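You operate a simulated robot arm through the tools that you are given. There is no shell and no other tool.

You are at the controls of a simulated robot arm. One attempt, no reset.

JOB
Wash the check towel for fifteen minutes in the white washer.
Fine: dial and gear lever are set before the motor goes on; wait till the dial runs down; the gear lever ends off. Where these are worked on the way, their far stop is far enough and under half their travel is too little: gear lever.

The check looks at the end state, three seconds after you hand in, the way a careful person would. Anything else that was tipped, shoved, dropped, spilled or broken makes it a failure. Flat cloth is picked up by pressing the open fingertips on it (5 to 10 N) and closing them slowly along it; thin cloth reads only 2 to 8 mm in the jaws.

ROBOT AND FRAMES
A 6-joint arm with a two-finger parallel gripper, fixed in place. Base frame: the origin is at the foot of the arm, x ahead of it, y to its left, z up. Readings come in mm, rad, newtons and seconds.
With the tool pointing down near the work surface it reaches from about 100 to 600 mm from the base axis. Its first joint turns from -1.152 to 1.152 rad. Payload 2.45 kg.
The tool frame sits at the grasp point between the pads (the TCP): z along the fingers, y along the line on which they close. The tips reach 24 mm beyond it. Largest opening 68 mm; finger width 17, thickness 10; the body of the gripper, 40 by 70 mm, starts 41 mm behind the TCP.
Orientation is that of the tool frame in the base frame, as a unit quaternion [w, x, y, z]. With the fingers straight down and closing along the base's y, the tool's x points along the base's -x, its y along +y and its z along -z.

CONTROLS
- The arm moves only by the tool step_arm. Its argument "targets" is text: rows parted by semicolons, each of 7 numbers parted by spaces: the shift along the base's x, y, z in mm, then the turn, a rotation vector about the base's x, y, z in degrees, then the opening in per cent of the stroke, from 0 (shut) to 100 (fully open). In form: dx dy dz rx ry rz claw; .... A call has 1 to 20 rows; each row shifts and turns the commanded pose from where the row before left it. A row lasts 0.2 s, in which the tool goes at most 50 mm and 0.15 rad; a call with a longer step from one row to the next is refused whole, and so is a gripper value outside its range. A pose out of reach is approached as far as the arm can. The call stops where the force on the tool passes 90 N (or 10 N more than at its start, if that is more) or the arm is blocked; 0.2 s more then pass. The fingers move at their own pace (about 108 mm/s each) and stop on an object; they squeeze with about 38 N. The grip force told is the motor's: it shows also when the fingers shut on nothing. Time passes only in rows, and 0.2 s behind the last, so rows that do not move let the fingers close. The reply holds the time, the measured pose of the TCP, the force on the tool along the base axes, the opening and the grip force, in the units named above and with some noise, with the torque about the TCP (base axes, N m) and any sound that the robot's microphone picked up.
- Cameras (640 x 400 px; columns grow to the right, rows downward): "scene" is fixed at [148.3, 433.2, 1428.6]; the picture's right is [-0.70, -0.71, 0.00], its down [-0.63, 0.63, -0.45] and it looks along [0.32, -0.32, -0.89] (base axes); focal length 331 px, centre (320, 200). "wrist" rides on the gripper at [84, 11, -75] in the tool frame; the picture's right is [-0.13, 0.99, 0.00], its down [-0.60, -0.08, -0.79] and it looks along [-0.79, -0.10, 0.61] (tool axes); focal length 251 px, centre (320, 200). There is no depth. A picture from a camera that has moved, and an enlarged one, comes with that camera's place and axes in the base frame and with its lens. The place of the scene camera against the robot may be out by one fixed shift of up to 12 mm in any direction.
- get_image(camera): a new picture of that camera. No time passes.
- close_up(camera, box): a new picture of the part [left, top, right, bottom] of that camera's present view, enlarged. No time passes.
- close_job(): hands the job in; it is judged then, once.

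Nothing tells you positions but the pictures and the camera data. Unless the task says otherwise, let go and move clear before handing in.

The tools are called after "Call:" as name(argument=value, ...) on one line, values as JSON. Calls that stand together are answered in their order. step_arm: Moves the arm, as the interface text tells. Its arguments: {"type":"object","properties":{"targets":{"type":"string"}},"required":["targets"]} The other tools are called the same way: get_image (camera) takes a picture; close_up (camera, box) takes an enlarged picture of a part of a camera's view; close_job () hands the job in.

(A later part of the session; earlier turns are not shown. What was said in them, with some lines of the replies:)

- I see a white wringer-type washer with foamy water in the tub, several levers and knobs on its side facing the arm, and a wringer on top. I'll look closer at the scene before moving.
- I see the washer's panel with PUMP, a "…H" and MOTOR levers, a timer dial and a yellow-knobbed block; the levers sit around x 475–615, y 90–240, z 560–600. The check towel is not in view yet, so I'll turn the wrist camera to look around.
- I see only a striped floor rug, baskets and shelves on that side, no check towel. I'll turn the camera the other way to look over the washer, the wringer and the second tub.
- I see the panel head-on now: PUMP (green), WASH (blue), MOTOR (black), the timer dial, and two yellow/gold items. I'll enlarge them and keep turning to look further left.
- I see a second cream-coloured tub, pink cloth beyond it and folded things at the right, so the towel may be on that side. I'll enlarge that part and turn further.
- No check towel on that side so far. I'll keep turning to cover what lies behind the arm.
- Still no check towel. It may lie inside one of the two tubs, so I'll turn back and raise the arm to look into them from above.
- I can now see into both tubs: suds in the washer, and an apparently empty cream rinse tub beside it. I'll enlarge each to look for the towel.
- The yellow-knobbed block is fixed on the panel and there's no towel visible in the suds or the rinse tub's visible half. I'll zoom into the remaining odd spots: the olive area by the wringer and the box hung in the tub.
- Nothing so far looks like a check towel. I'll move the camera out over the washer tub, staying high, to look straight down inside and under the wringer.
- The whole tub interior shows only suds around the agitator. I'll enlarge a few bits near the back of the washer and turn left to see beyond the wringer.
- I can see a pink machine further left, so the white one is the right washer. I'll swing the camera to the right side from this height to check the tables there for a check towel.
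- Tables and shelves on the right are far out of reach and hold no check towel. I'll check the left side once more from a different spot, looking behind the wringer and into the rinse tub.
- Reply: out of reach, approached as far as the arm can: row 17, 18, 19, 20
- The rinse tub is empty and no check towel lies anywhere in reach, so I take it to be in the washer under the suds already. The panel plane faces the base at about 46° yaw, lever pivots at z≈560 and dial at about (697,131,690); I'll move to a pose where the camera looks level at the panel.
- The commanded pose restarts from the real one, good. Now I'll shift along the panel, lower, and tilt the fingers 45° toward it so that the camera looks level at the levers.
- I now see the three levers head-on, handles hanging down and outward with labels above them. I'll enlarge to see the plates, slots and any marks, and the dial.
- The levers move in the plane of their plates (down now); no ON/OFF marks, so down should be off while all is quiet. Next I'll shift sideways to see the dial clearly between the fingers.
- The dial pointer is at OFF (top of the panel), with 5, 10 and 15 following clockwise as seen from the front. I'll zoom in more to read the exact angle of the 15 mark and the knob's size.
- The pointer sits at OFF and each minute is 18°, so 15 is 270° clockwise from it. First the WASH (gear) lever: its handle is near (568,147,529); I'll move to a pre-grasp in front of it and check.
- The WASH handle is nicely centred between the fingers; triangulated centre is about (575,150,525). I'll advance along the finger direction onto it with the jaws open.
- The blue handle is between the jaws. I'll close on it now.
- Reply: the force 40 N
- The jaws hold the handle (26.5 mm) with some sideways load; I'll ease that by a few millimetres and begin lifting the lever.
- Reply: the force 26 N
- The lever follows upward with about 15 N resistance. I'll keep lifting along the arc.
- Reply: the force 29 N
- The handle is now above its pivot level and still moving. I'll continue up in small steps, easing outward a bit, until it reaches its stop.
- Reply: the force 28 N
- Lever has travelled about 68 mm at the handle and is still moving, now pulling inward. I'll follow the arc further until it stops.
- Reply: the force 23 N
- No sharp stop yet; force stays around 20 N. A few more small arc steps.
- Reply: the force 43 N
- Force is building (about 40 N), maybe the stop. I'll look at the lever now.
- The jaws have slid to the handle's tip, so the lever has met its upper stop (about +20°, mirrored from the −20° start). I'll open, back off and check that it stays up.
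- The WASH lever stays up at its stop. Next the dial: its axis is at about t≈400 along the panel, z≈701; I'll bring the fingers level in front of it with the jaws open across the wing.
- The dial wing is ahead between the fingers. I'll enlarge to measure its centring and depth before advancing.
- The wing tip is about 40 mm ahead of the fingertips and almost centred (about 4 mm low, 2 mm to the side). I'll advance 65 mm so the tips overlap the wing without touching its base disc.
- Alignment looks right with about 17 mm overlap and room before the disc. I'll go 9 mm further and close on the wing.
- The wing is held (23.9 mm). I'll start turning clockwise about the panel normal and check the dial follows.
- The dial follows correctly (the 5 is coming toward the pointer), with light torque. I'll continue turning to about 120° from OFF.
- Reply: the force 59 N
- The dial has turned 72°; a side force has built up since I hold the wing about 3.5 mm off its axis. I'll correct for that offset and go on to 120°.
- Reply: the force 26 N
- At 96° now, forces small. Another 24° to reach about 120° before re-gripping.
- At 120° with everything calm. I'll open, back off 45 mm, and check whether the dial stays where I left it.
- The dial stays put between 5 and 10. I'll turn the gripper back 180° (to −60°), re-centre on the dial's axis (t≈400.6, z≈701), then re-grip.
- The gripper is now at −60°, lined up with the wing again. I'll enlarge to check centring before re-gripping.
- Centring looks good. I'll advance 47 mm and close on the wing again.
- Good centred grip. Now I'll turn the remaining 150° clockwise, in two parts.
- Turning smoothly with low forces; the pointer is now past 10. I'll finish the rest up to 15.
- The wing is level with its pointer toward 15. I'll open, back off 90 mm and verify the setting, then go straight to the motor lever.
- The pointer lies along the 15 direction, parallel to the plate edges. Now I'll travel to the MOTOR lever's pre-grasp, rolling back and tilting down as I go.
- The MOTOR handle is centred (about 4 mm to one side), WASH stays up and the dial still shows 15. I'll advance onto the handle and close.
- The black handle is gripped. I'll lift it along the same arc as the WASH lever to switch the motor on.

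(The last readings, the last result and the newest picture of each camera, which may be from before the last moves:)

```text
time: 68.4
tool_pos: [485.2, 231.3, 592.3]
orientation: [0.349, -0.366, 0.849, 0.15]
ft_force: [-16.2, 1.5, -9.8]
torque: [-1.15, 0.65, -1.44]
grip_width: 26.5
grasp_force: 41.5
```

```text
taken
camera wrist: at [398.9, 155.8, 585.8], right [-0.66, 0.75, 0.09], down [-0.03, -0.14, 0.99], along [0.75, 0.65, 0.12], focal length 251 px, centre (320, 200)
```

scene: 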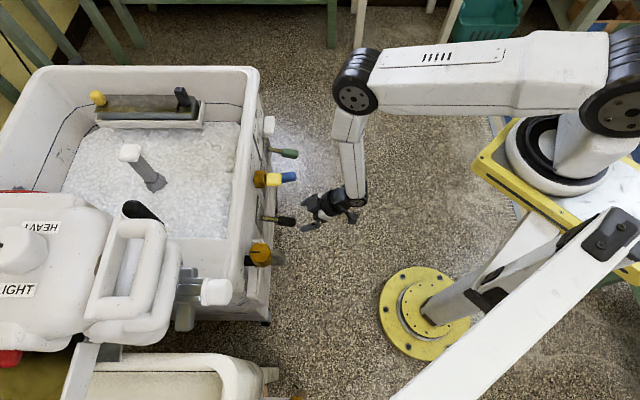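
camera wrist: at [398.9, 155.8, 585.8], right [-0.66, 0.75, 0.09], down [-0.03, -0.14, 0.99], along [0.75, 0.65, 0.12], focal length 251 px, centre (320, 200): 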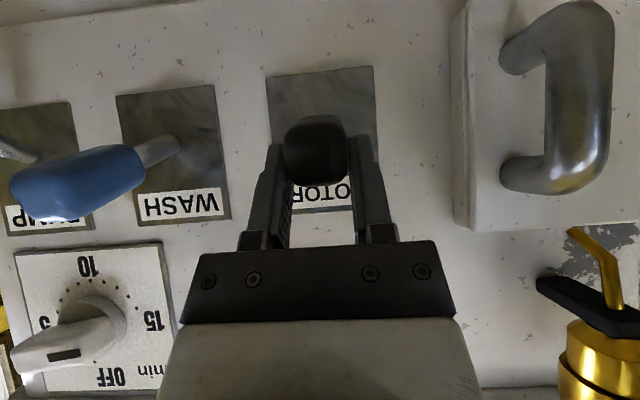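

The handle is up at z≈592, with no sound yet. A few more millimetres to reach the stop.

Call:
step_arm(targets="1.4 1.5 4 0 0 0 0;1.4 1.5 4 0 0 0 0;1 1 3 0 0 0 0;0 0 0 0 0 0 0")

Call:
get_image(camera="wrist")

```text
time: 69.4
tool_pos: [489.5, 234.4, 601.9]
orientation: [0.347, -0.366, 0.851, 0.149]
ft_force: [-4.6, -4.7, -31.8]
torque: [-0.43, -0.2, -1.38]
grip_width: 26.4
grasp_force: 41.7
```

```text
taken
camera wrist: at [402.1, 159.3, 596.1], right [-0.66, 0.75, 0.09], down [-0.03, -0.14, 0.99], along [0.75, 0.65, 0.12], focal length 251 px, centre (320, 200)
```

wrist: 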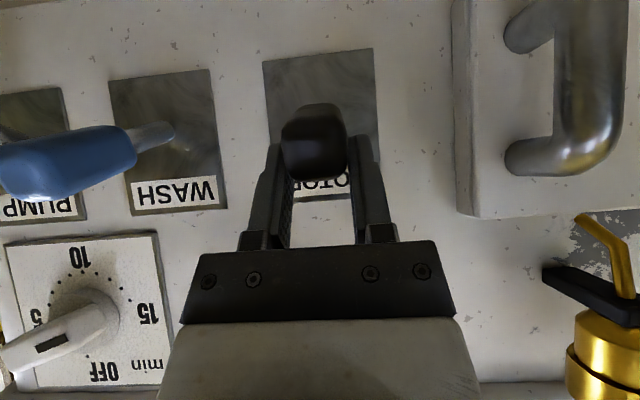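

Force has risen to about 32 N, so it is at the stop. I'll release, back off and look at the machine.

Call:
step_arm(targets="0 0 0 0 0 0 60;0 0 0 0 0 0 100;-5 -5 7 0 0 0 100;-8 -8 11 0 0 0 100;-8 -8 11 0 0 0 100;-8 -8 11 0 0 0 100;-8 -8 11 0 0 0 100")

Call:
get_image(camera="wrist")

Call:
get_image(camera="scene")

Call:
close_up(camera="wrist", box=[40, 0, 400, 260])

```text
time: 71.0
tool_pos: [454.1, 200.0, 656.5]
orientation: [0.353, -0.366, 0.848, 0.149]
ft_force: [1.0, 1.4, -0.5]
torque: [-0.03, -0.02, 0.02]
grip_width: 68.1
grasp_force: 0.1
```

```text
taken
camera wrist: at [368.3, 124.2, 649.5], right [-0.66, 0.75, 0.09], down [-0.04, -0.15, 0.99], along [0.75, 0.65, 0.13], focal length 251 px, centre (320, 200)
```

wrist: 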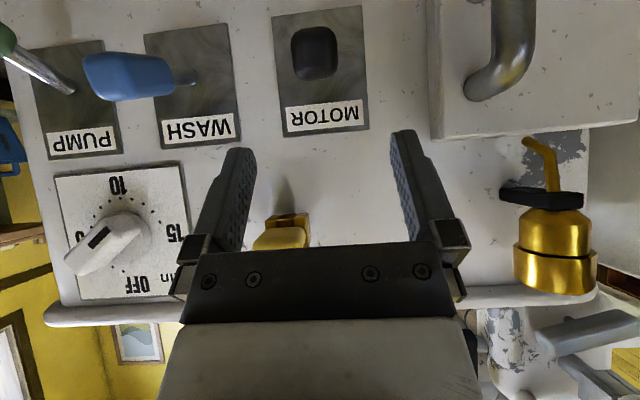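

```text
taken
```

scene: 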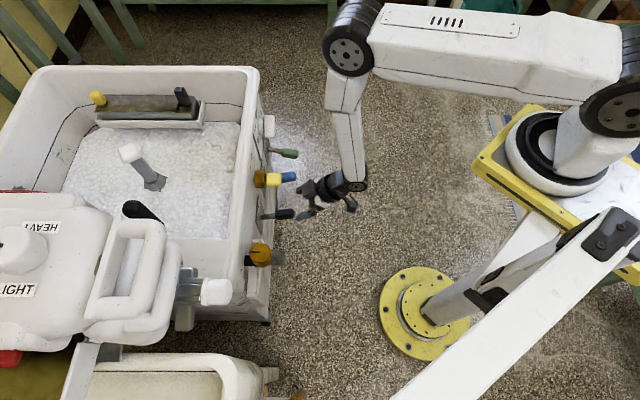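

```text
1.54 times, centred on (220, 130) of wrist
camera zoom: at [368.3, 124.2, 649.5], right [-0.66, 0.75, 0.09], down [-0.04, -0.15, 0.99], along [0.75, 0.65, 0.13], focal length 387 px, centre (474, 308)
```

zoom: 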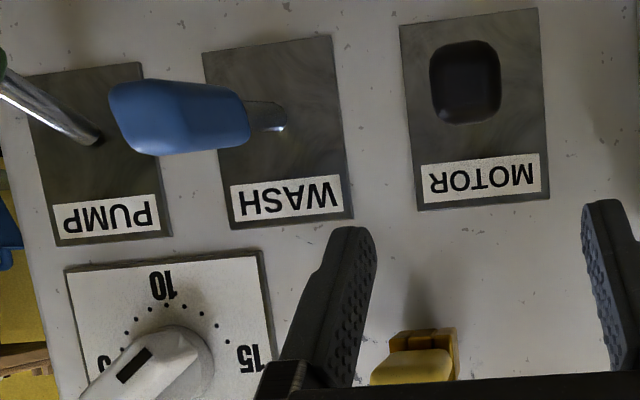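

The motor is running: the agitator has turned and the dial is already counting down (about 13 now). While it runs I'll move in front of the WASH lever so I can watch the dial and be ready.

Call:
step_arm(targets="10.2 -11.5 -0.9 0 0 0 100;10.2 -11.5 -0.9 0 0 0 100;10.2 -11.5 -0.9 0 0 0 100;10.2 -11.5 -0.9 0 0 0 100;10.2 -11.5 -0.9 0 0 0 100;10.2 -11.5 -0.9 0 0 0 100;10.2 -11.5 -0.9 0 0 0 100;10.2 -11.5 -0.9 0 0 0 100")

Call:
get_image(camera="wrist")

Call:
close_up(camera="scene", box=[230, 90, 350, 190])

```text
time: 72.8
tool_pos: [537.4, 107.2, 649.3]
orientation: [0.352, -0.366, 0.848, 0.15]
ft_force: [-0.1, -0.4, 0.1]
torque: [-0.01, 0.02, -0.02]
grip_width: 68.1
grasp_force: 0.0
```

```text
taken
camera wrist: at [449.5, 31.8, 642.1], right [-0.66, 0.75, 0.09], down [-0.04, -0.15, 0.99], along [0.75, 0.65, 0.13], focal length 251 px, centre (320, 200)
```

wrist: 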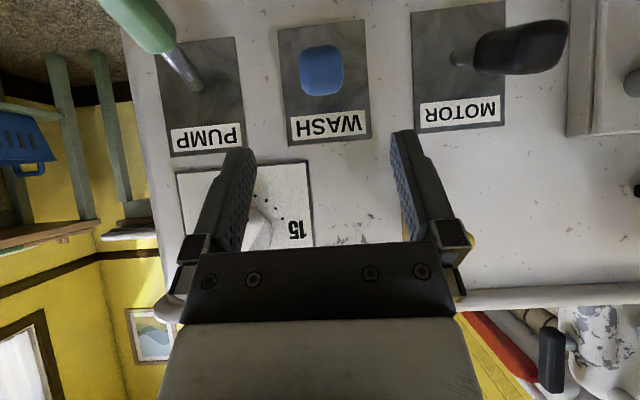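

```text
4.00 times, centred on (290, 140) of scene
camera zoom: at [148.3, 433.2, 1428.6], right [-0.7, -0.71, 0.0], down [-0.63, 0.63, -0.45], along [0.32, -0.32, -0.89], focal length 1325 px, centre (440, 440)
```

zoom: 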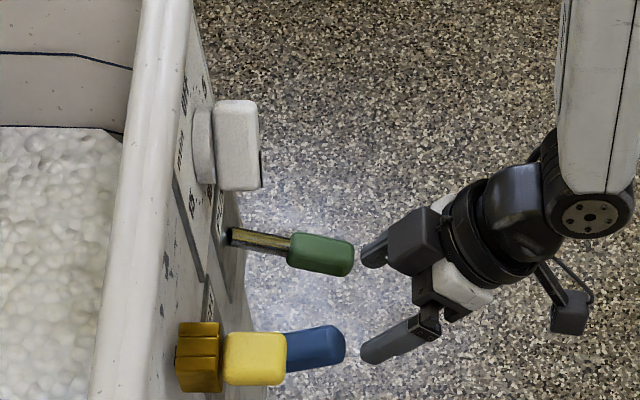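

The dial is hidden by a finger here. I'll step back to the spot with the clear frontal view of the dial.

Call:
step_arm(targets="2.9 -20.8 12.2 0 0 0 100;2.9 -20.8 12.2 0 0 0 100;2.9 -20.8 12.2 0 0 0 100;2.9 -20.8 12.2 0 0 0 100;2.9 -20.8 12.2 0 0 0 100;2.9 -20.8 12.2 0 0 0 100")

Call:
close_up(camera="wrist", box=[200, 0, 560, 240])

Call:
close_up(camera="scene", box=[50, 70, 260, 250])

```text
time: 74.2
tool_pos: [553.7, -17.4, 722.3]
orientation: [0.353, -0.366, 0.848, 0.149]
ft_force: [-0.4, 0.3, -0.1]
torque: [0.03, -0.01, -0.03]
grip_width: 67.8
grasp_force: 0.1
```

```text
1.67 times, centred on (380, 120) of wrist
camera zoom: at [466.9, -92.7, 715.4], right [-0.66, 0.75, 0.09], down [-0.04, -0.15, 0.99], along [0.75, 0.65, 0.13], focal length 419 px, centre (220, 333)
```

zoom: 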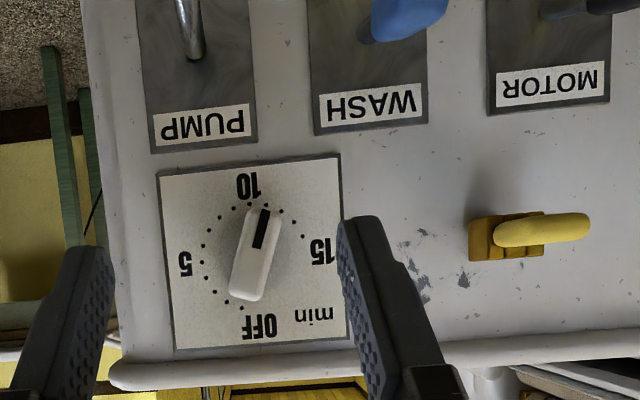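

```text
2.22 times, centred on (155, 160) of scene
camera zoom: at [148.3, 433.2, 1428.6], right [-0.7, -0.71, 0.0], down [-0.63, 0.63, -0.45], along [0.32, -0.32, -0.89], focal length 736 px, centre (687, 289)
```

zoom: 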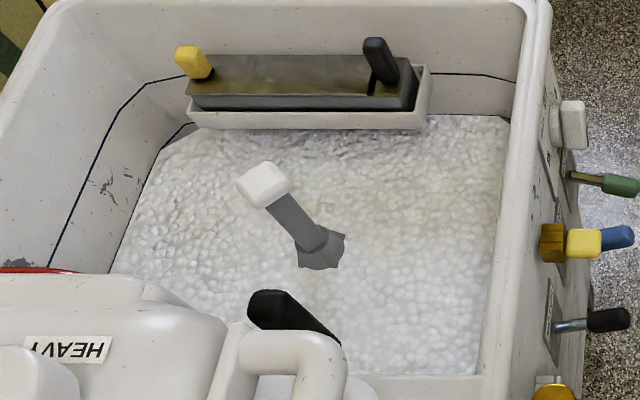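

The dial is running (about 10.7 min left at t=74) and the agitator swings. I'll wait here and keep watching.

Call:
step_arm(targets="0 0 0 0 0 0 100;0 0 0 0 0 0 100;0 0 0 0 0 0 100;0 0 0 0 0 0 100;0 0 0 0 0 0 100;0 0 0 0 0 0 100;0 0 0 0 0 0 100;0 0 0 0 0 0 100;0 0 0 0 0 0 100;0 0 0 0 0 0 100;0 0 0 0 0 0 100;0 0 0 0 0 0 100;0 0 0 0 0 0 100;0 0 0 0 0 0 100;0 0 0 0 0 0 100;0 0 0 0 0 0 100;0 0 0 0 0 0 100;0 0 0 0 0 0 100;0 0 0 0 0 0 100;0 0 0 0 0 0 100")

Call:
close_up(camera="wrist", box=[200, 0, 560, 240])

Call:
close_up(camera="scene", box=[50, 70, 260, 250])

```text
time: 78.4
tool_pos: [553.7, -17.9, 721.6]
orientation: [0.353, -0.366, 0.848, 0.15]
ft_force: [-0.2, 0.3, -0.4]
torque: [0.02, 0.0, 0.02]
grip_width: 67.7
grasp_force: 0.0
```

```text
1.67 times, centred on (380, 120) of wrist
camera zoom: at [466.8, -92.4, 715.2], right [-0.66, 0.75, 0.09], down [-0.04, -0.15, 0.99], along [0.75, 0.65, 0.13], focal length 419 px, centre (220, 333)
```

zoom: 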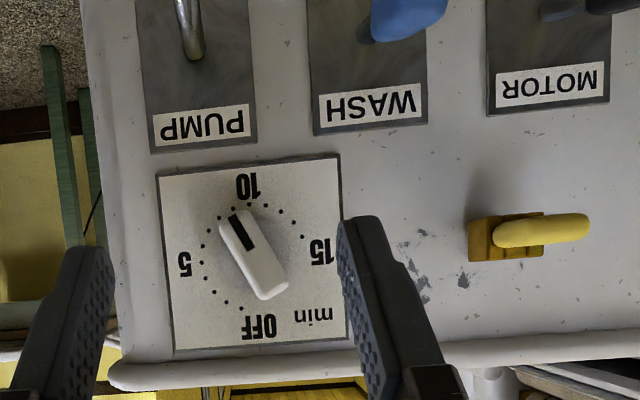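

```text
2.22 times, centred on (155, 160) of scene
camera zoom: at [148.3, 433.2, 1428.6], right [-0.7, -0.71, 0.0], down [-0.63, 0.63, -0.45], along [0.32, -0.32, -0.89], focal length 736 px, centre (687, 289)
```

zoom: 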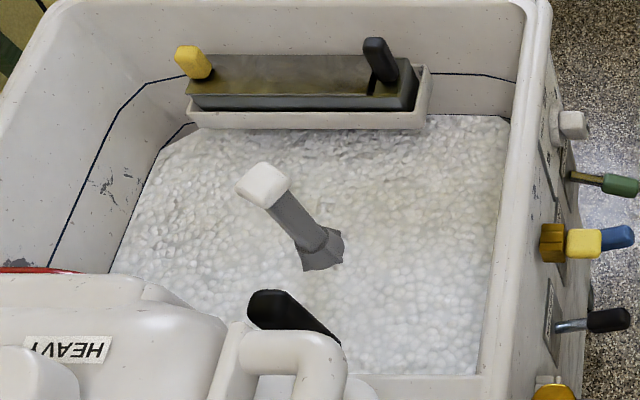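

About 8 minutes remain on the dial; it runs roughly 0.65 min per second. I'll keep waiting.

Call:
step_arm(targets="0 0 0 0 0 0 100;0 0 0 0 0 0 100;0 0 0 0 0 0 100;0 0 0 0 0 0 100;0 0 0 0 0 0 100;0 0 0 0 0 0 100;0 0 0 0 0 0 100;0 0 0 0 0 0 100;0 0 0 0 0 0 100;0 0 0 0 0 0 100;0 0 0 0 0 0 100;0 0 0 0 0 0 100;0 0 0 0 0 0 100;0 0 0 0 0 0 100;0 0 0 0 0 0 100;0 0 0 0 0 0 100;0 0 0 0 0 0 100;0 0 0 0 0 0 100;0 0 0 0 0 0 100;0 0 0 0 0 0 100")

Call:
step_arm(targets="0 0 0 0 0 0 100;0 0 0 0 0 0 100;0 0 0 0 0 0 100;0 0 0 0 0 0 100;0 0 0 0 0 0 100;0 0 0 0 0 0 100;0 0 0 0 0 0 100;0 0 0 0 0 0 100;0 0 0 0 0 0 100;0 0 0 0 0 0 100;0 0 0 0 0 0 100;0 0 0 0 0 0 100;0 0 0 0 0 0 100;0 0 0 0 0 0 100;0 0 0 0 0 0 100;0 0 0 0 0 0 100;0 0 0 0 0 0 100;0 0 0 0 0 0 100;0 0 0 0 0 0 100;0 0 0 0 0 0 100")

Call:
close_up(camera="wrist", box=[200, 0, 560, 240])

```text
time: 82.6
tool_pos: [553.0, -16.8, 722.1]
orientation: [0.353, -0.365, 0.848, 0.149]
ft_force: [0.4, 1.5, -1.0]
torque: [-0.01, 0.01, 0.02]
grip_width: 68.3
grasp_force: 0.1
```

```text
time: 86.8
tool_pos: [553.6, -18.5, 723.2]
orientation: [0.352, -0.366, 0.848, 0.151]
ft_force: [-0.1, 0.3, -0.4]
torque: [0.0, 0.03, -0.01]
grip_width: 68.1
grasp_force: 0.2
```

```text
1.67 times, centred on (380, 120) of wrist
camera zoom: at [466.8, -92.4, 715.2], right [-0.66, 0.75, 0.09], down [-0.04, -0.15, 0.99], along [0.75, 0.65, 0.13], focal length 419 px, centre (220, 333)
```

zoom: 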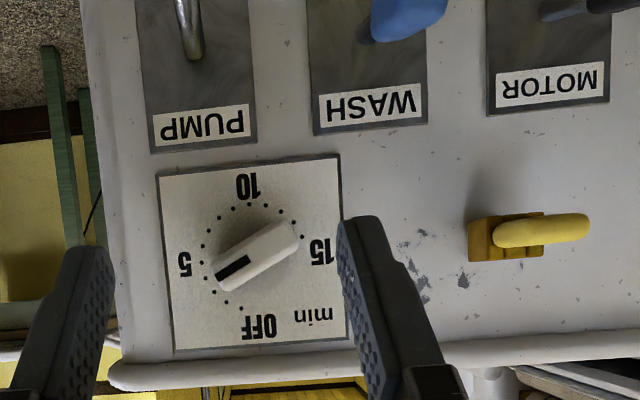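

The pointer is at about 3 minutes. A few more seconds of waiting.

Call:
step_arm(targets="0 0 0 0 0 0 100;0 0 0 0 0 0 100;0 0 0 0 0 0 100;0 0 0 0 0 0 100;0 0 0 0 0 0 100;0 0 0 0 0 0 100;0 0 0 0 0 0 100;0 0 0 0 0 0 100;0 0 0 0 0 0 100;0 0 0 0 0 0 100;0 0 0 0 0 0 100;0 0 0 0 0 0 100;0 0 0 0 0 0 100;0 0 0 0 0 0 100;0 0 0 0 0 0 100;0 0 0 0 0 0 100;0 0 0 0 0 0 100;0 0 0 0 0 0 100;0 0 0 0 0 0 100;0 0 0 0 0 0 100")

Call:
close_up(camera="wrist", box=[200, 0, 560, 240])

Call:
step_arm(targets="0 0 0 0 0 0 100;0 0 0 0 0 0 100;0 0 0 0 0 0 100;0 0 0 0 0 0 100;0 0 0 0 0 0 100;0 0 0 0 0 0 100;0 0 0 0 0 0 100;0 0 0 0 0 0 100;0 0 0 0 0 0 100;0 0 0 0 0 0 100;0 0 0 0 0 0 100;0 0 0 0 0 0 100;0 0 0 0 0 0 100;0 0 0 0 0 0 100;0 0 0 0 0 0 100")

Call:
close_up(camera="wrist", box=[200, 0, 560, 240])

Call:
close_up(camera="scene", box=[50, 70, 260, 250])

```text
time: 91.0
tool_pos: [554.0, -18.7, 723.0]
orientation: [0.353, -0.366, 0.848, 0.15]
ft_force: [0.5, 0.6, 0.6]
torque: [-0.03, -0.02, 0.0]
grip_width: 67.9
grasp_force: 0.1
```

```text
1.67 times, centred on (380, 120) of wrist
camera zoom: at [466.8, -92.4, 715.2], right [-0.66, 0.75, 0.09], down [-0.04, -0.15, 0.99], along [0.75, 0.65, 0.13], focal length 419 px, centre (220, 333)
```

zoom: 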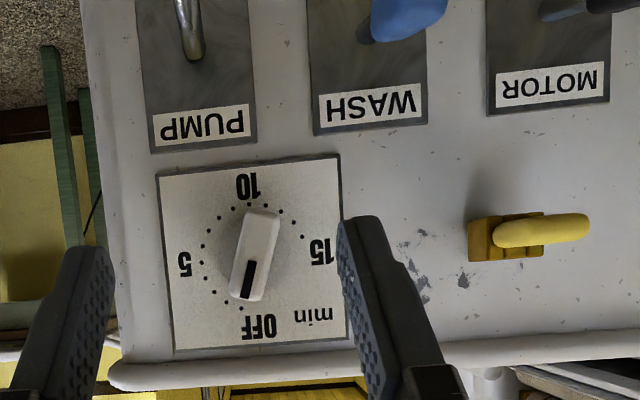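

```text
time: 94.2
tool_pos: [554.2, -16.5, 723.5]
orientation: [0.352, -0.366, 0.848, 0.15]
ft_force: [-0.3, 0.6, -0.8]
torque: [0.01, -0.01, 0.02]
grip_width: 67.8
grasp_force: 0.1
```

```text
1.67 times, centred on (380, 120) of wrist
camera zoom: at [466.8, -92.4, 715.2], right [-0.66, 0.75, 0.09], down [-0.04, -0.15, 0.99], along [0.75, 0.65, 0.13], focal length 419 px, centre (220, 333)
```

zoom: 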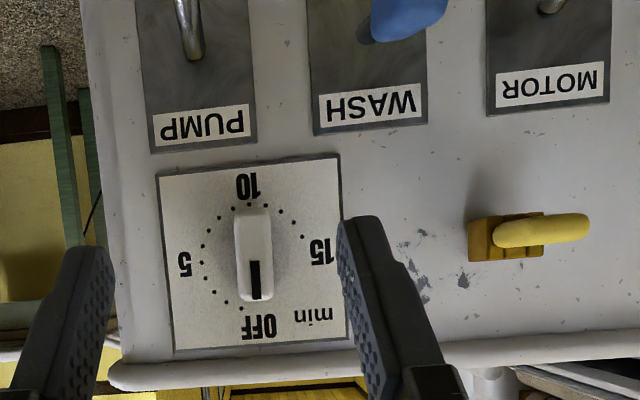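

```text
2.22 times, centred on (155, 160) of scene
camera zoom: at [148.3, 433.2, 1428.6], right [-0.7, -0.71, 0.0], down [-0.63, 0.63, -0.45], along [0.32, -0.32, -0.89], focal length 736 px, centre (687, 289)
```

zoom: 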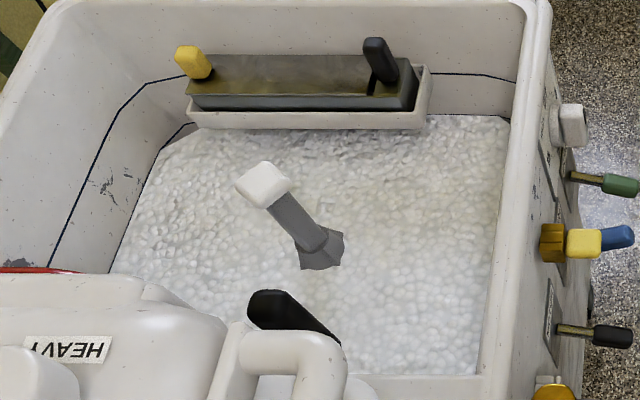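

The dial has run down to OFF and the MOTOR lever has dropped back down by itself. Now I'll return to the WASH lever to put it off.

Call:
step_arm(targets="-2.6 17.9 -10.5 0 0 0 100;-2.6 17.9 -10.5 0 0 0 100;-2.6 17.9 -10.5 0 0 0 100;-2.6 17.9 -10.5 0 0 0 100;-2.6 17.9 -10.5 0 0 0 100;-2.6 17.9 -10.5 0 0 0 100;-2.6 17.9 -10.5 0 0 0 100")

Call:
get_image(camera="wrist")

Call:
close_up(camera="wrist", box=[240, 0, 400, 160])

```text
time: 95.8
tool_pos: [534.8, 109.0, 647.8]
orientation: [0.353, -0.365, 0.848, 0.15]
ft_force: [0.1, 0.4, 1.4]
torque: [0.0, -0.01, 0.0]
grip_width: 67.8
grasp_force: 0.1
```

```text
taken
camera wrist: at [449.0, 33.1, 641.3], right [-0.66, 0.75, 0.09], down [-0.04, -0.15, 0.99], along [0.75, 0.65, 0.13], focal length 251 px, centre (320, 200)
```

wrist: 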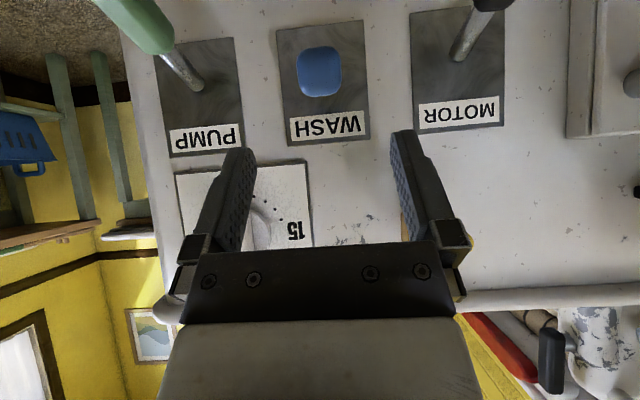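

```text
2.50 times, centred on (320, 80) of wrist
camera zoom: at [449.0, 33.1, 641.3], right [-0.66, 0.75, 0.09], down [-0.04, -0.15, 0.99], along [0.75, 0.65, 0.13], focal length 629 px, centre (320, 500)
```

zoom: 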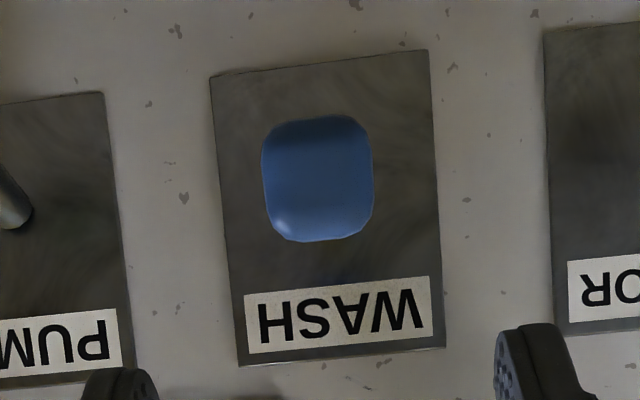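

MOTOR is down (off) and the dial at OFF; WASH is still up with its handle centre near z≈580. I'll advance onto the blue handle and grip it.

Call:
step_arm(targets="6.55 7.0 -11.3 0 0 0 100;6.55 7.0 -11.3 0 0 0 100;6.55 7.0 -11.3 0 0 0 100;6.55 7.0 -11.3 0 0 0 100;6.55 7.0 -11.3 0 0 0 100;6.55 7.0 -11.3 0 0 0 100;0 0 0 0 0 0 100;0 0 0 0 0 0 50;0 0 0 0 0 0 35;0 0 0 0 0 0 0;0 0 0 0 0 0 0")

Call:
get_image(camera="wrist")

```text
time: 98.2
tool_pos: [575.4, 150.2, 581.1]
orientation: [0.352, -0.365, 0.848, 0.15]
ft_force: [-1.7, 9.9, -2.6]
torque: [-0.56, -0.49, -1.89]
grip_width: 26.5
grasp_force: 42.1
```

```text
taken
camera wrist: at [488.1, 75.4, 573.8], right [-0.66, 0.75, 0.09], down [-0.04, -0.15, 0.99], along [0.75, 0.65, 0.13], focal length 251 px, centre (320, 200)
```

wrist: 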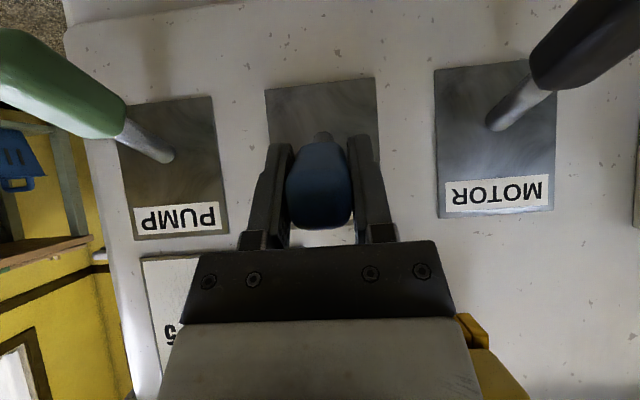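

The blue handle is gripped. I'll bring the lever down along the arc.

Call:
step_arm(targets="-2.1 -2.2 -8 0 0 0 0;-1.4 -1.4 -8 0 0 0 0;-0.7 -0.7 -8 0 0 0 0;0 0 -8 0 0 0 0;0.7 0.7 -8 0 0 0 0;1.4 1.4 -8 0 0 0 0;2.1 2.2 -7 0 0 0 0")

Call:
get_image(camera="wrist")

```text
time: 99.8
tool_pos: [572.3, 147.3, 524.8]
orientation: [0.349, -0.365, 0.85, 0.15]
ft_force: [-15.0, -6.0, 9.8]
torque: [0.4, -1.36, -1.18]
grip_width: 26.5
grasp_force: 41.9
```

```text
taken
camera wrist: at [485.5, 73.5, 518.0], right [-0.65, 0.75, 0.09], down [-0.03, -0.15, 0.99], along [0.76, 0.64, 0.12], focal length 251 px, centre (320, 200)
```

wrist: 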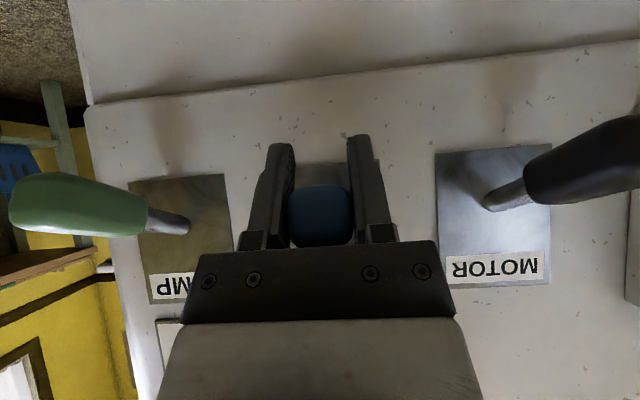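

The handle has slid toward the palm, so the lever is not fully down yet. I'll keep going down until it meets its stop.

Call:
step_arm(targets="1 1 -6 0 0 0 0;0 0 -6 0 0 0 0;0 0 0 0 0 0 0")

Call:
get_image(camera="wrist")

```text
time: 100.6
tool_pos: [575.1, 151.5, 513.4]
orientation: [0.353, -0.366, 0.848, 0.15]
ft_force: [-11.3, -4.1, 5.5]
torque: [0.55, -1.13, -1.1]
grip_width: 26.3
grasp_force: 41.2
```

```text
taken
camera wrist: at [488.8, 76.3, 507.0], right [-0.66, 0.75, 0.09], down [-0.04, -0.15, 0.99], along [0.75, 0.65, 0.13], focal length 251 px, centre (320, 200)
```

wrist: 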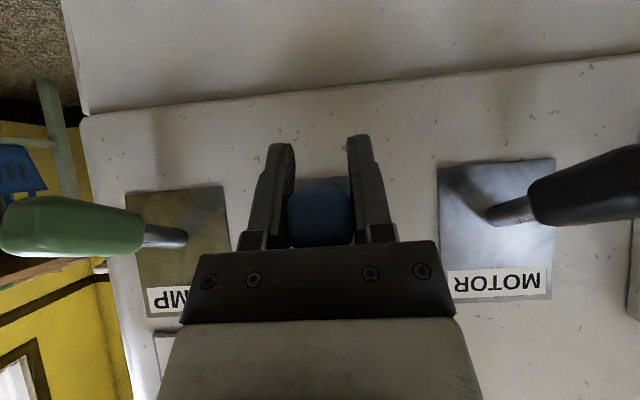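

The lever is moving along with only light force. Continuing downward.

Call:
step_arm(targets="1 1 -6 0 0 0 0;1 1 -6 0 0 0 0;0 0 0 0 0 0 0")

Call:
get_image(camera="wrist")

```text
time: 101.4
tool_pos: [577.9, 154.3, 503.6]
orientation: [0.356, -0.366, 0.847, 0.151]
ft_force: [-32.1, 3.4, 50.8]
torque: [-1.04, -0.01, -1.69]
grip_width: 26.0
grasp_force: 41.2
```

```text
taken
camera wrist: at [492.1, 79.1, 496.2], right [-0.66, 0.75, 0.09], down [-0.04, -0.15, 0.99], along [0.75, 0.65, 0.13], focal length 251 px, centre (320, 200)
```

wrist: 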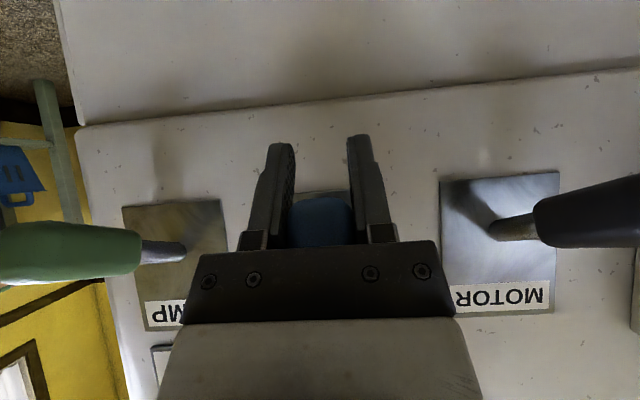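

Force jumped to about 60 N, so the lever is at its lower stop. I'll release, retreat and compare it with the other two levers.

Call:
step_arm(targets="0 0 3 0 0 0 0;0 0 0 0 0 0 60;0 0 0 0 0 0 100;-5 -5 7 0 0 0 100;-8 -8 11 0 0 0 100;-8 -8 11 0 0 0 100;-8 -8 11 0 0 0 100;-8 -8 11 0 0 0 100;-8 -8 11 0 0 0 100;-8 -8 11 0 0 0 100;-8 -8 11 0 0 0 100")

Call:
get_image(camera="wrist")

Call:
close_up(camera="wrist", box=[100, 0, 520, 260])

Call:
get_image(camera="scene")

Call:
close_up(camera="scene", box=[230, 120, 320, 240])

```text
time: 103.8
tool_pos: [516.1, 91.6, 588.6]
orientation: [0.354, -0.366, 0.847, 0.15]
ft_force: [0.0, -0.7, -0.3]
torque: [-0.02, -0.02, 0.01]
grip_width: 68.2
grasp_force: 0.0
```

```text
taken
camera wrist: at [430.3, 16.4, 581.7], right [-0.66, 0.75, 0.09], down [-0.04, -0.15, 0.99], along [0.75, 0.65, 0.13], focal length 251 px, centre (320, 200)
```

wrist: 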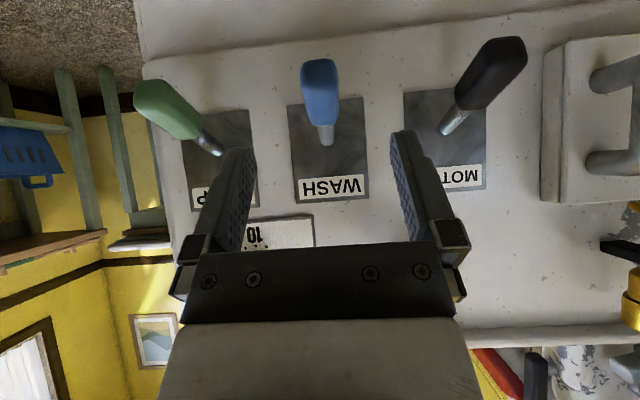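

```text
1.52 times, centred on (310, 130) of wrist
camera zoom: at [430.3, 16.4, 581.7], right [-0.66, 0.75, 0.09], down [-0.04, -0.15, 0.99], along [0.75, 0.65, 0.13], focal length 383 px, centre (335, 307)
```

zoom: 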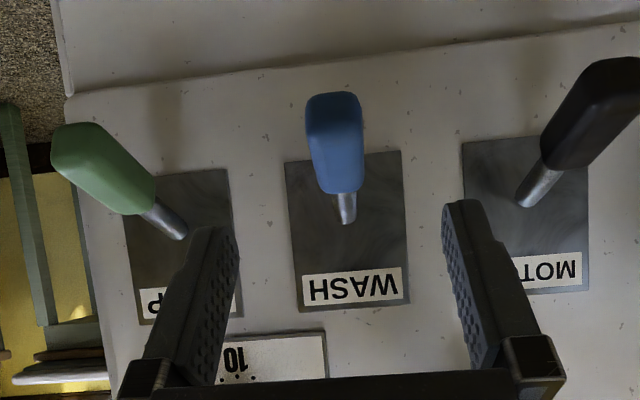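

```text
taken
```

scene: 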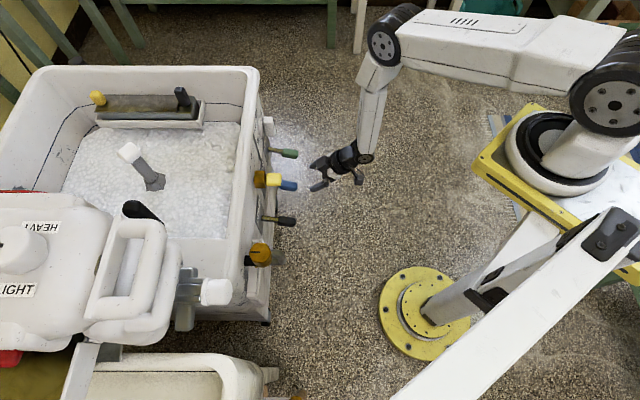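

```text
3.33 times, centred on (275, 180) of scene
camera zoom: at [148.3, 433.2, 1428.6], right [-0.7, -0.71, 0.0], down [-0.63, 0.63, -0.45], along [0.32, -0.32, -0.89], focal length 1104 px, centre (470, 267)
```

zoom: 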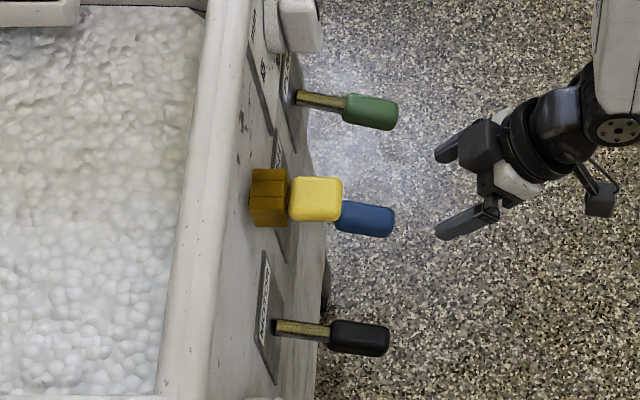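

WASH is back down like the other two levers, and the motor is off. Before handing in I'll check the dial again and look closer at the wringer rollers, to be sure about the towel.

Call:
step_arm(targets="6.3 -18.1 22 0 0 0 100;6.3 -18.1 22 0 0 0 100;6.3 -18.1 22 0 0 0 100;6.3 -18.1 22 0 0 0 100;6.3 -18.1 22 0 0 0 100;6.3 -18.1 22 0 0 0 100")

Call:
get_image(camera="wrist")

Call:
close_up(camera="wrist", box=[200, 0, 560, 240])

Call:
close_up(camera="wrist", box=[460, 200, 640, 360])

```text
time: 105.2
tool_pos: [555.2, -18.2, 721.9]
orientation: [0.353, -0.366, 0.848, 0.151]
ft_force: [0.0, -0.5, -0.3]
torque: [0.05, 0.01, 0.02]
grip_width: 67.8
grasp_force: 0.0
```

```text
taken
camera wrist: at [467.9, -92.7, 714.7], right [-0.66, 0.75, 0.09], down [-0.04, -0.15, 0.99], along [0.75, 0.65, 0.13], focal length 251 px, centre (320, 200)
```

wrist: 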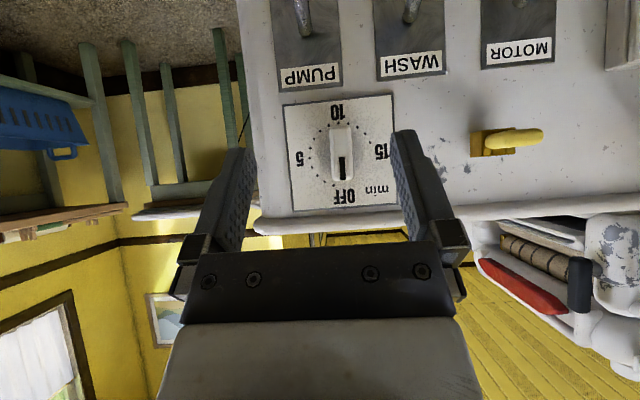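

```text
1.67 times, centred on (380, 120) of wrist
camera zoom: at [467.9, -92.7, 714.7], right [-0.66, 0.75, 0.09], down [-0.04, -0.15, 0.99], along [0.75, 0.65, 0.13], focal length 419 px, centre (220, 333)
```

zoom: 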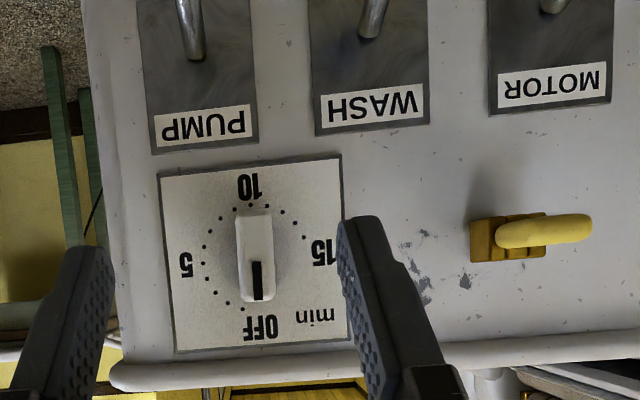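

```text
2.50 times, centred on (550, 280) of wrist
camera zoom: at [467.9, -92.7, 714.7], right [-0.66, 0.75, 0.09], down [-0.04, -0.15, 0.99], along [0.75, 0.65, 0.13], focal length 629 px, centre (-255, 0)
```

zoom: 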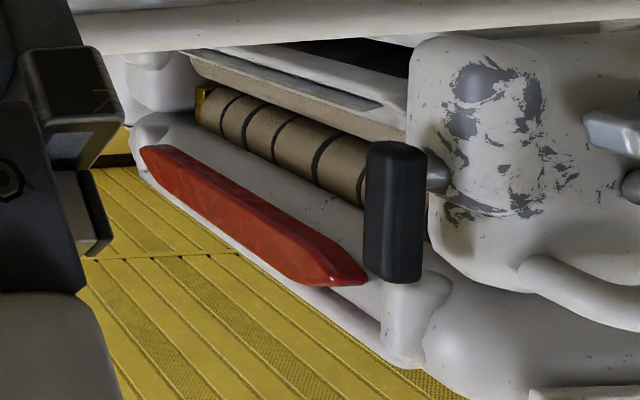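

Dial at OFF, all levers down, and the rollers hold no towel. One last look down into the tub from above to confirm there is nothing loose outside the suds.

Call:
step_arm(targets="0 5 40 0 0 0 100;0 5 45 -5.4 5.18 0 100;0 10 45 -5.4 5.18 0 100;0 10 45 -5.4 5.18 0 100;0 10 45 -5.4 5.18 0 100;0 10 45 -5.4 5.18 0 100;0 10 45 -5.4 5.18 0 100;-10 40 30 0 0 0 100;-10 40 25 0 0 0 100;-10 40 25 0 0 0 100;-10 40 25 0 0 0 100;-10 40 25 0 0 0 100")

Call:
get_image(camera="wrist")

Call:
close_up(camera="wrist", box=[80, 0, 420, 240])

Call:
get_image(camera="scene")

```text
refused: row 8 steps farther than a row can; nothing moved
```

```text
taken
camera wrist: at [467.9, -92.7, 714.7], right [-0.66, 0.75, 0.09], down [-0.04, -0.15, 0.99], along [0.75, 0.65, 0.13], focal length 251 px, centre (320, 200)
```

wrist: 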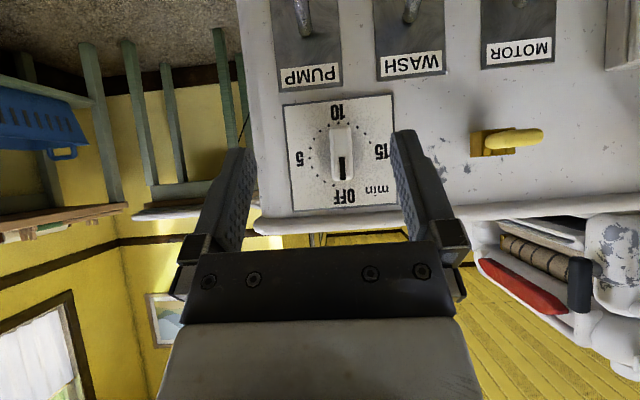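

```text
1.67 times, centred on (250, 120) of wrist
camera zoom: at [467.9, -92.7, 714.7], right [-0.66, 0.75, 0.09], down [-0.04, -0.15, 0.99], along [0.75, 0.65, 0.13], focal length 419 px, centre (437, 333)
```

zoom: 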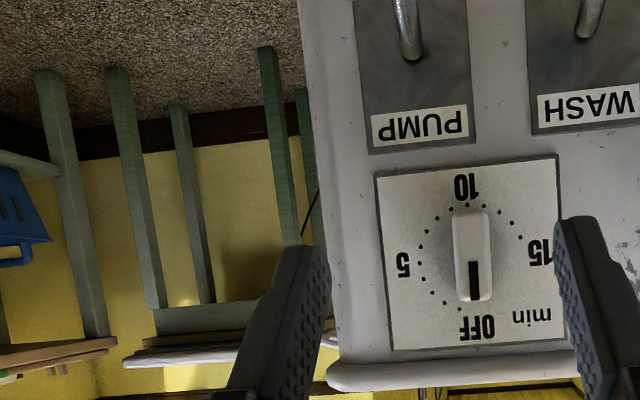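

```text
taken
```

scene: 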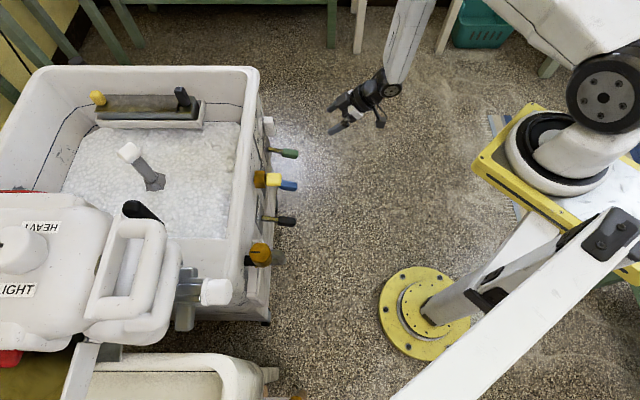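

That move was refused because one row was too long; nothing moved. I'll repeat it with shorter rows.

Call:
step_arm(targets="-5 0 40 0 0 0 100;-5 0 45 -5.4 5.18 0 100;0 0 45 -5.4 5.18 0 100;0 5 45 -5.4 5.18 0 100;0 10 45 -5.4 5.18 0 100;0 10 45 -5.4 5.18 0 100;0 10 45 -5.4 5.18 0 100;-5 35 25 0 0 0 100;-5 35 25 0 0 0 100;-5 35 25 0 0 0 100;-5 35 25 0 0 0 100;-5 35 15 0 0 0 100;-5 35 0 0 0 0 100;-5 35 0 0 0 0 100")

Call:
get_image(camera="wrist")

Call:
close_up(camera="wrist", box=[80, 0, 420, 240])

Call:
get_image(camera="scene")

```text
time: 108.2
tool_pos: [455.8, 239.6, 1042.2]
orientation: [0.06, -0.394, 0.912, 0.091]
ft_force: [1.0, 0.1, 0.9]
torque: [0.01, 0.02, 0.0]
grip_width: 68.2
grasp_force: 0.1
out of reach, approached as far as the arm can: row 6, 7, 8, 9, 10, 11, 12, 14
```

```text
taken
camera wrist: at [387.4, 171.5, 1100.4], right [-0.64, 0.76, 0.14], down [0.44, 0.21, 0.87], along [0.64, 0.62, -0.46], focal length 251 px, centre (320, 200)
```

wrist: 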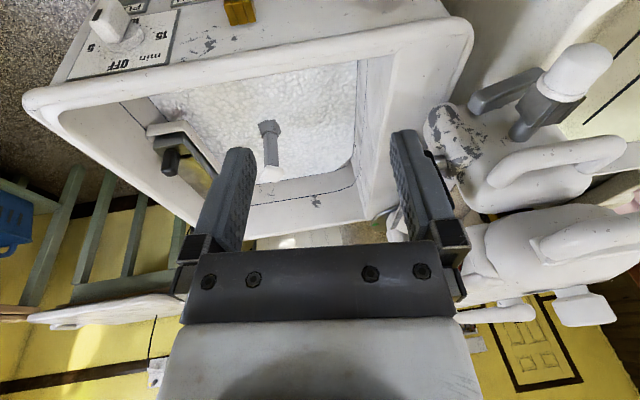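

```text
1.67 times, centred on (250, 120) of wrist
camera zoom: at [387.4, 171.5, 1100.4], right [-0.64, 0.76, 0.14], down [0.44, 0.21, 0.87], along [0.64, 0.62, -0.46], focal length 419 px, centre (437, 333)
```

zoom: 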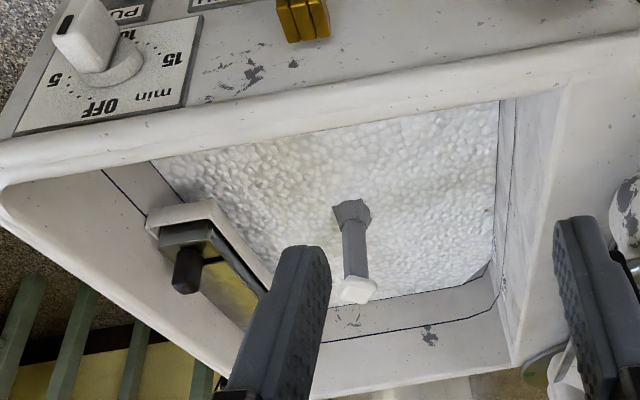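

```text
taken
```

scene: 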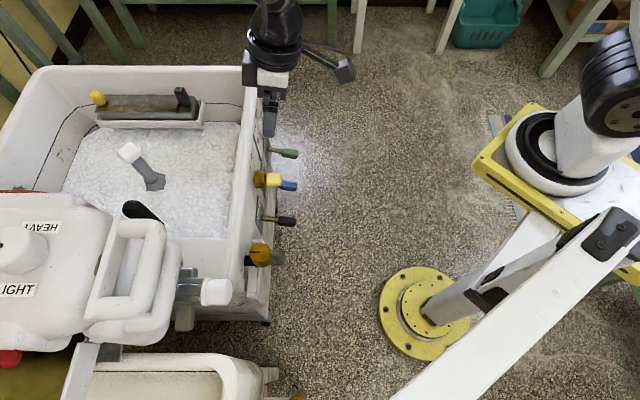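

Everything looks settled: dial at OFF, WASH and MOTOR levers down, nothing disturbed, and the arm is clear above the washer. I never saw the check towel itself. I take it to be in the tub under the suds, since none lies anywhere within reach. Handing in.

Call:
close_job()

```text
The job is handed in.
```

I ran the white washer through a full fifteen-minute cycle and handed the job in, but I never actually saw the check towel. I looked in the tub, the rinse tub, the wringer and everywhere within reach. I took it to be in the washer already, hidden under the suds, so I loaded nothing.

- **Before the motor:** I treated the WASH lever as the gear lever and lifted it to its upper stop. I then turned the dial clockwise to 15.
- **Wash:** I switched the MOTOR lever on, and the agitator turned as the dial counted down from 15 to OFF. The MOTOR lever dropped back down by itself when the dial ran out.
- **At the end:** I brought the WASH lever back down to its lower stop, level with the other two levers. The dial reads OFF, the gripper is open and empty, and the arm is clear. Nothing else looked moved in the last pictures.
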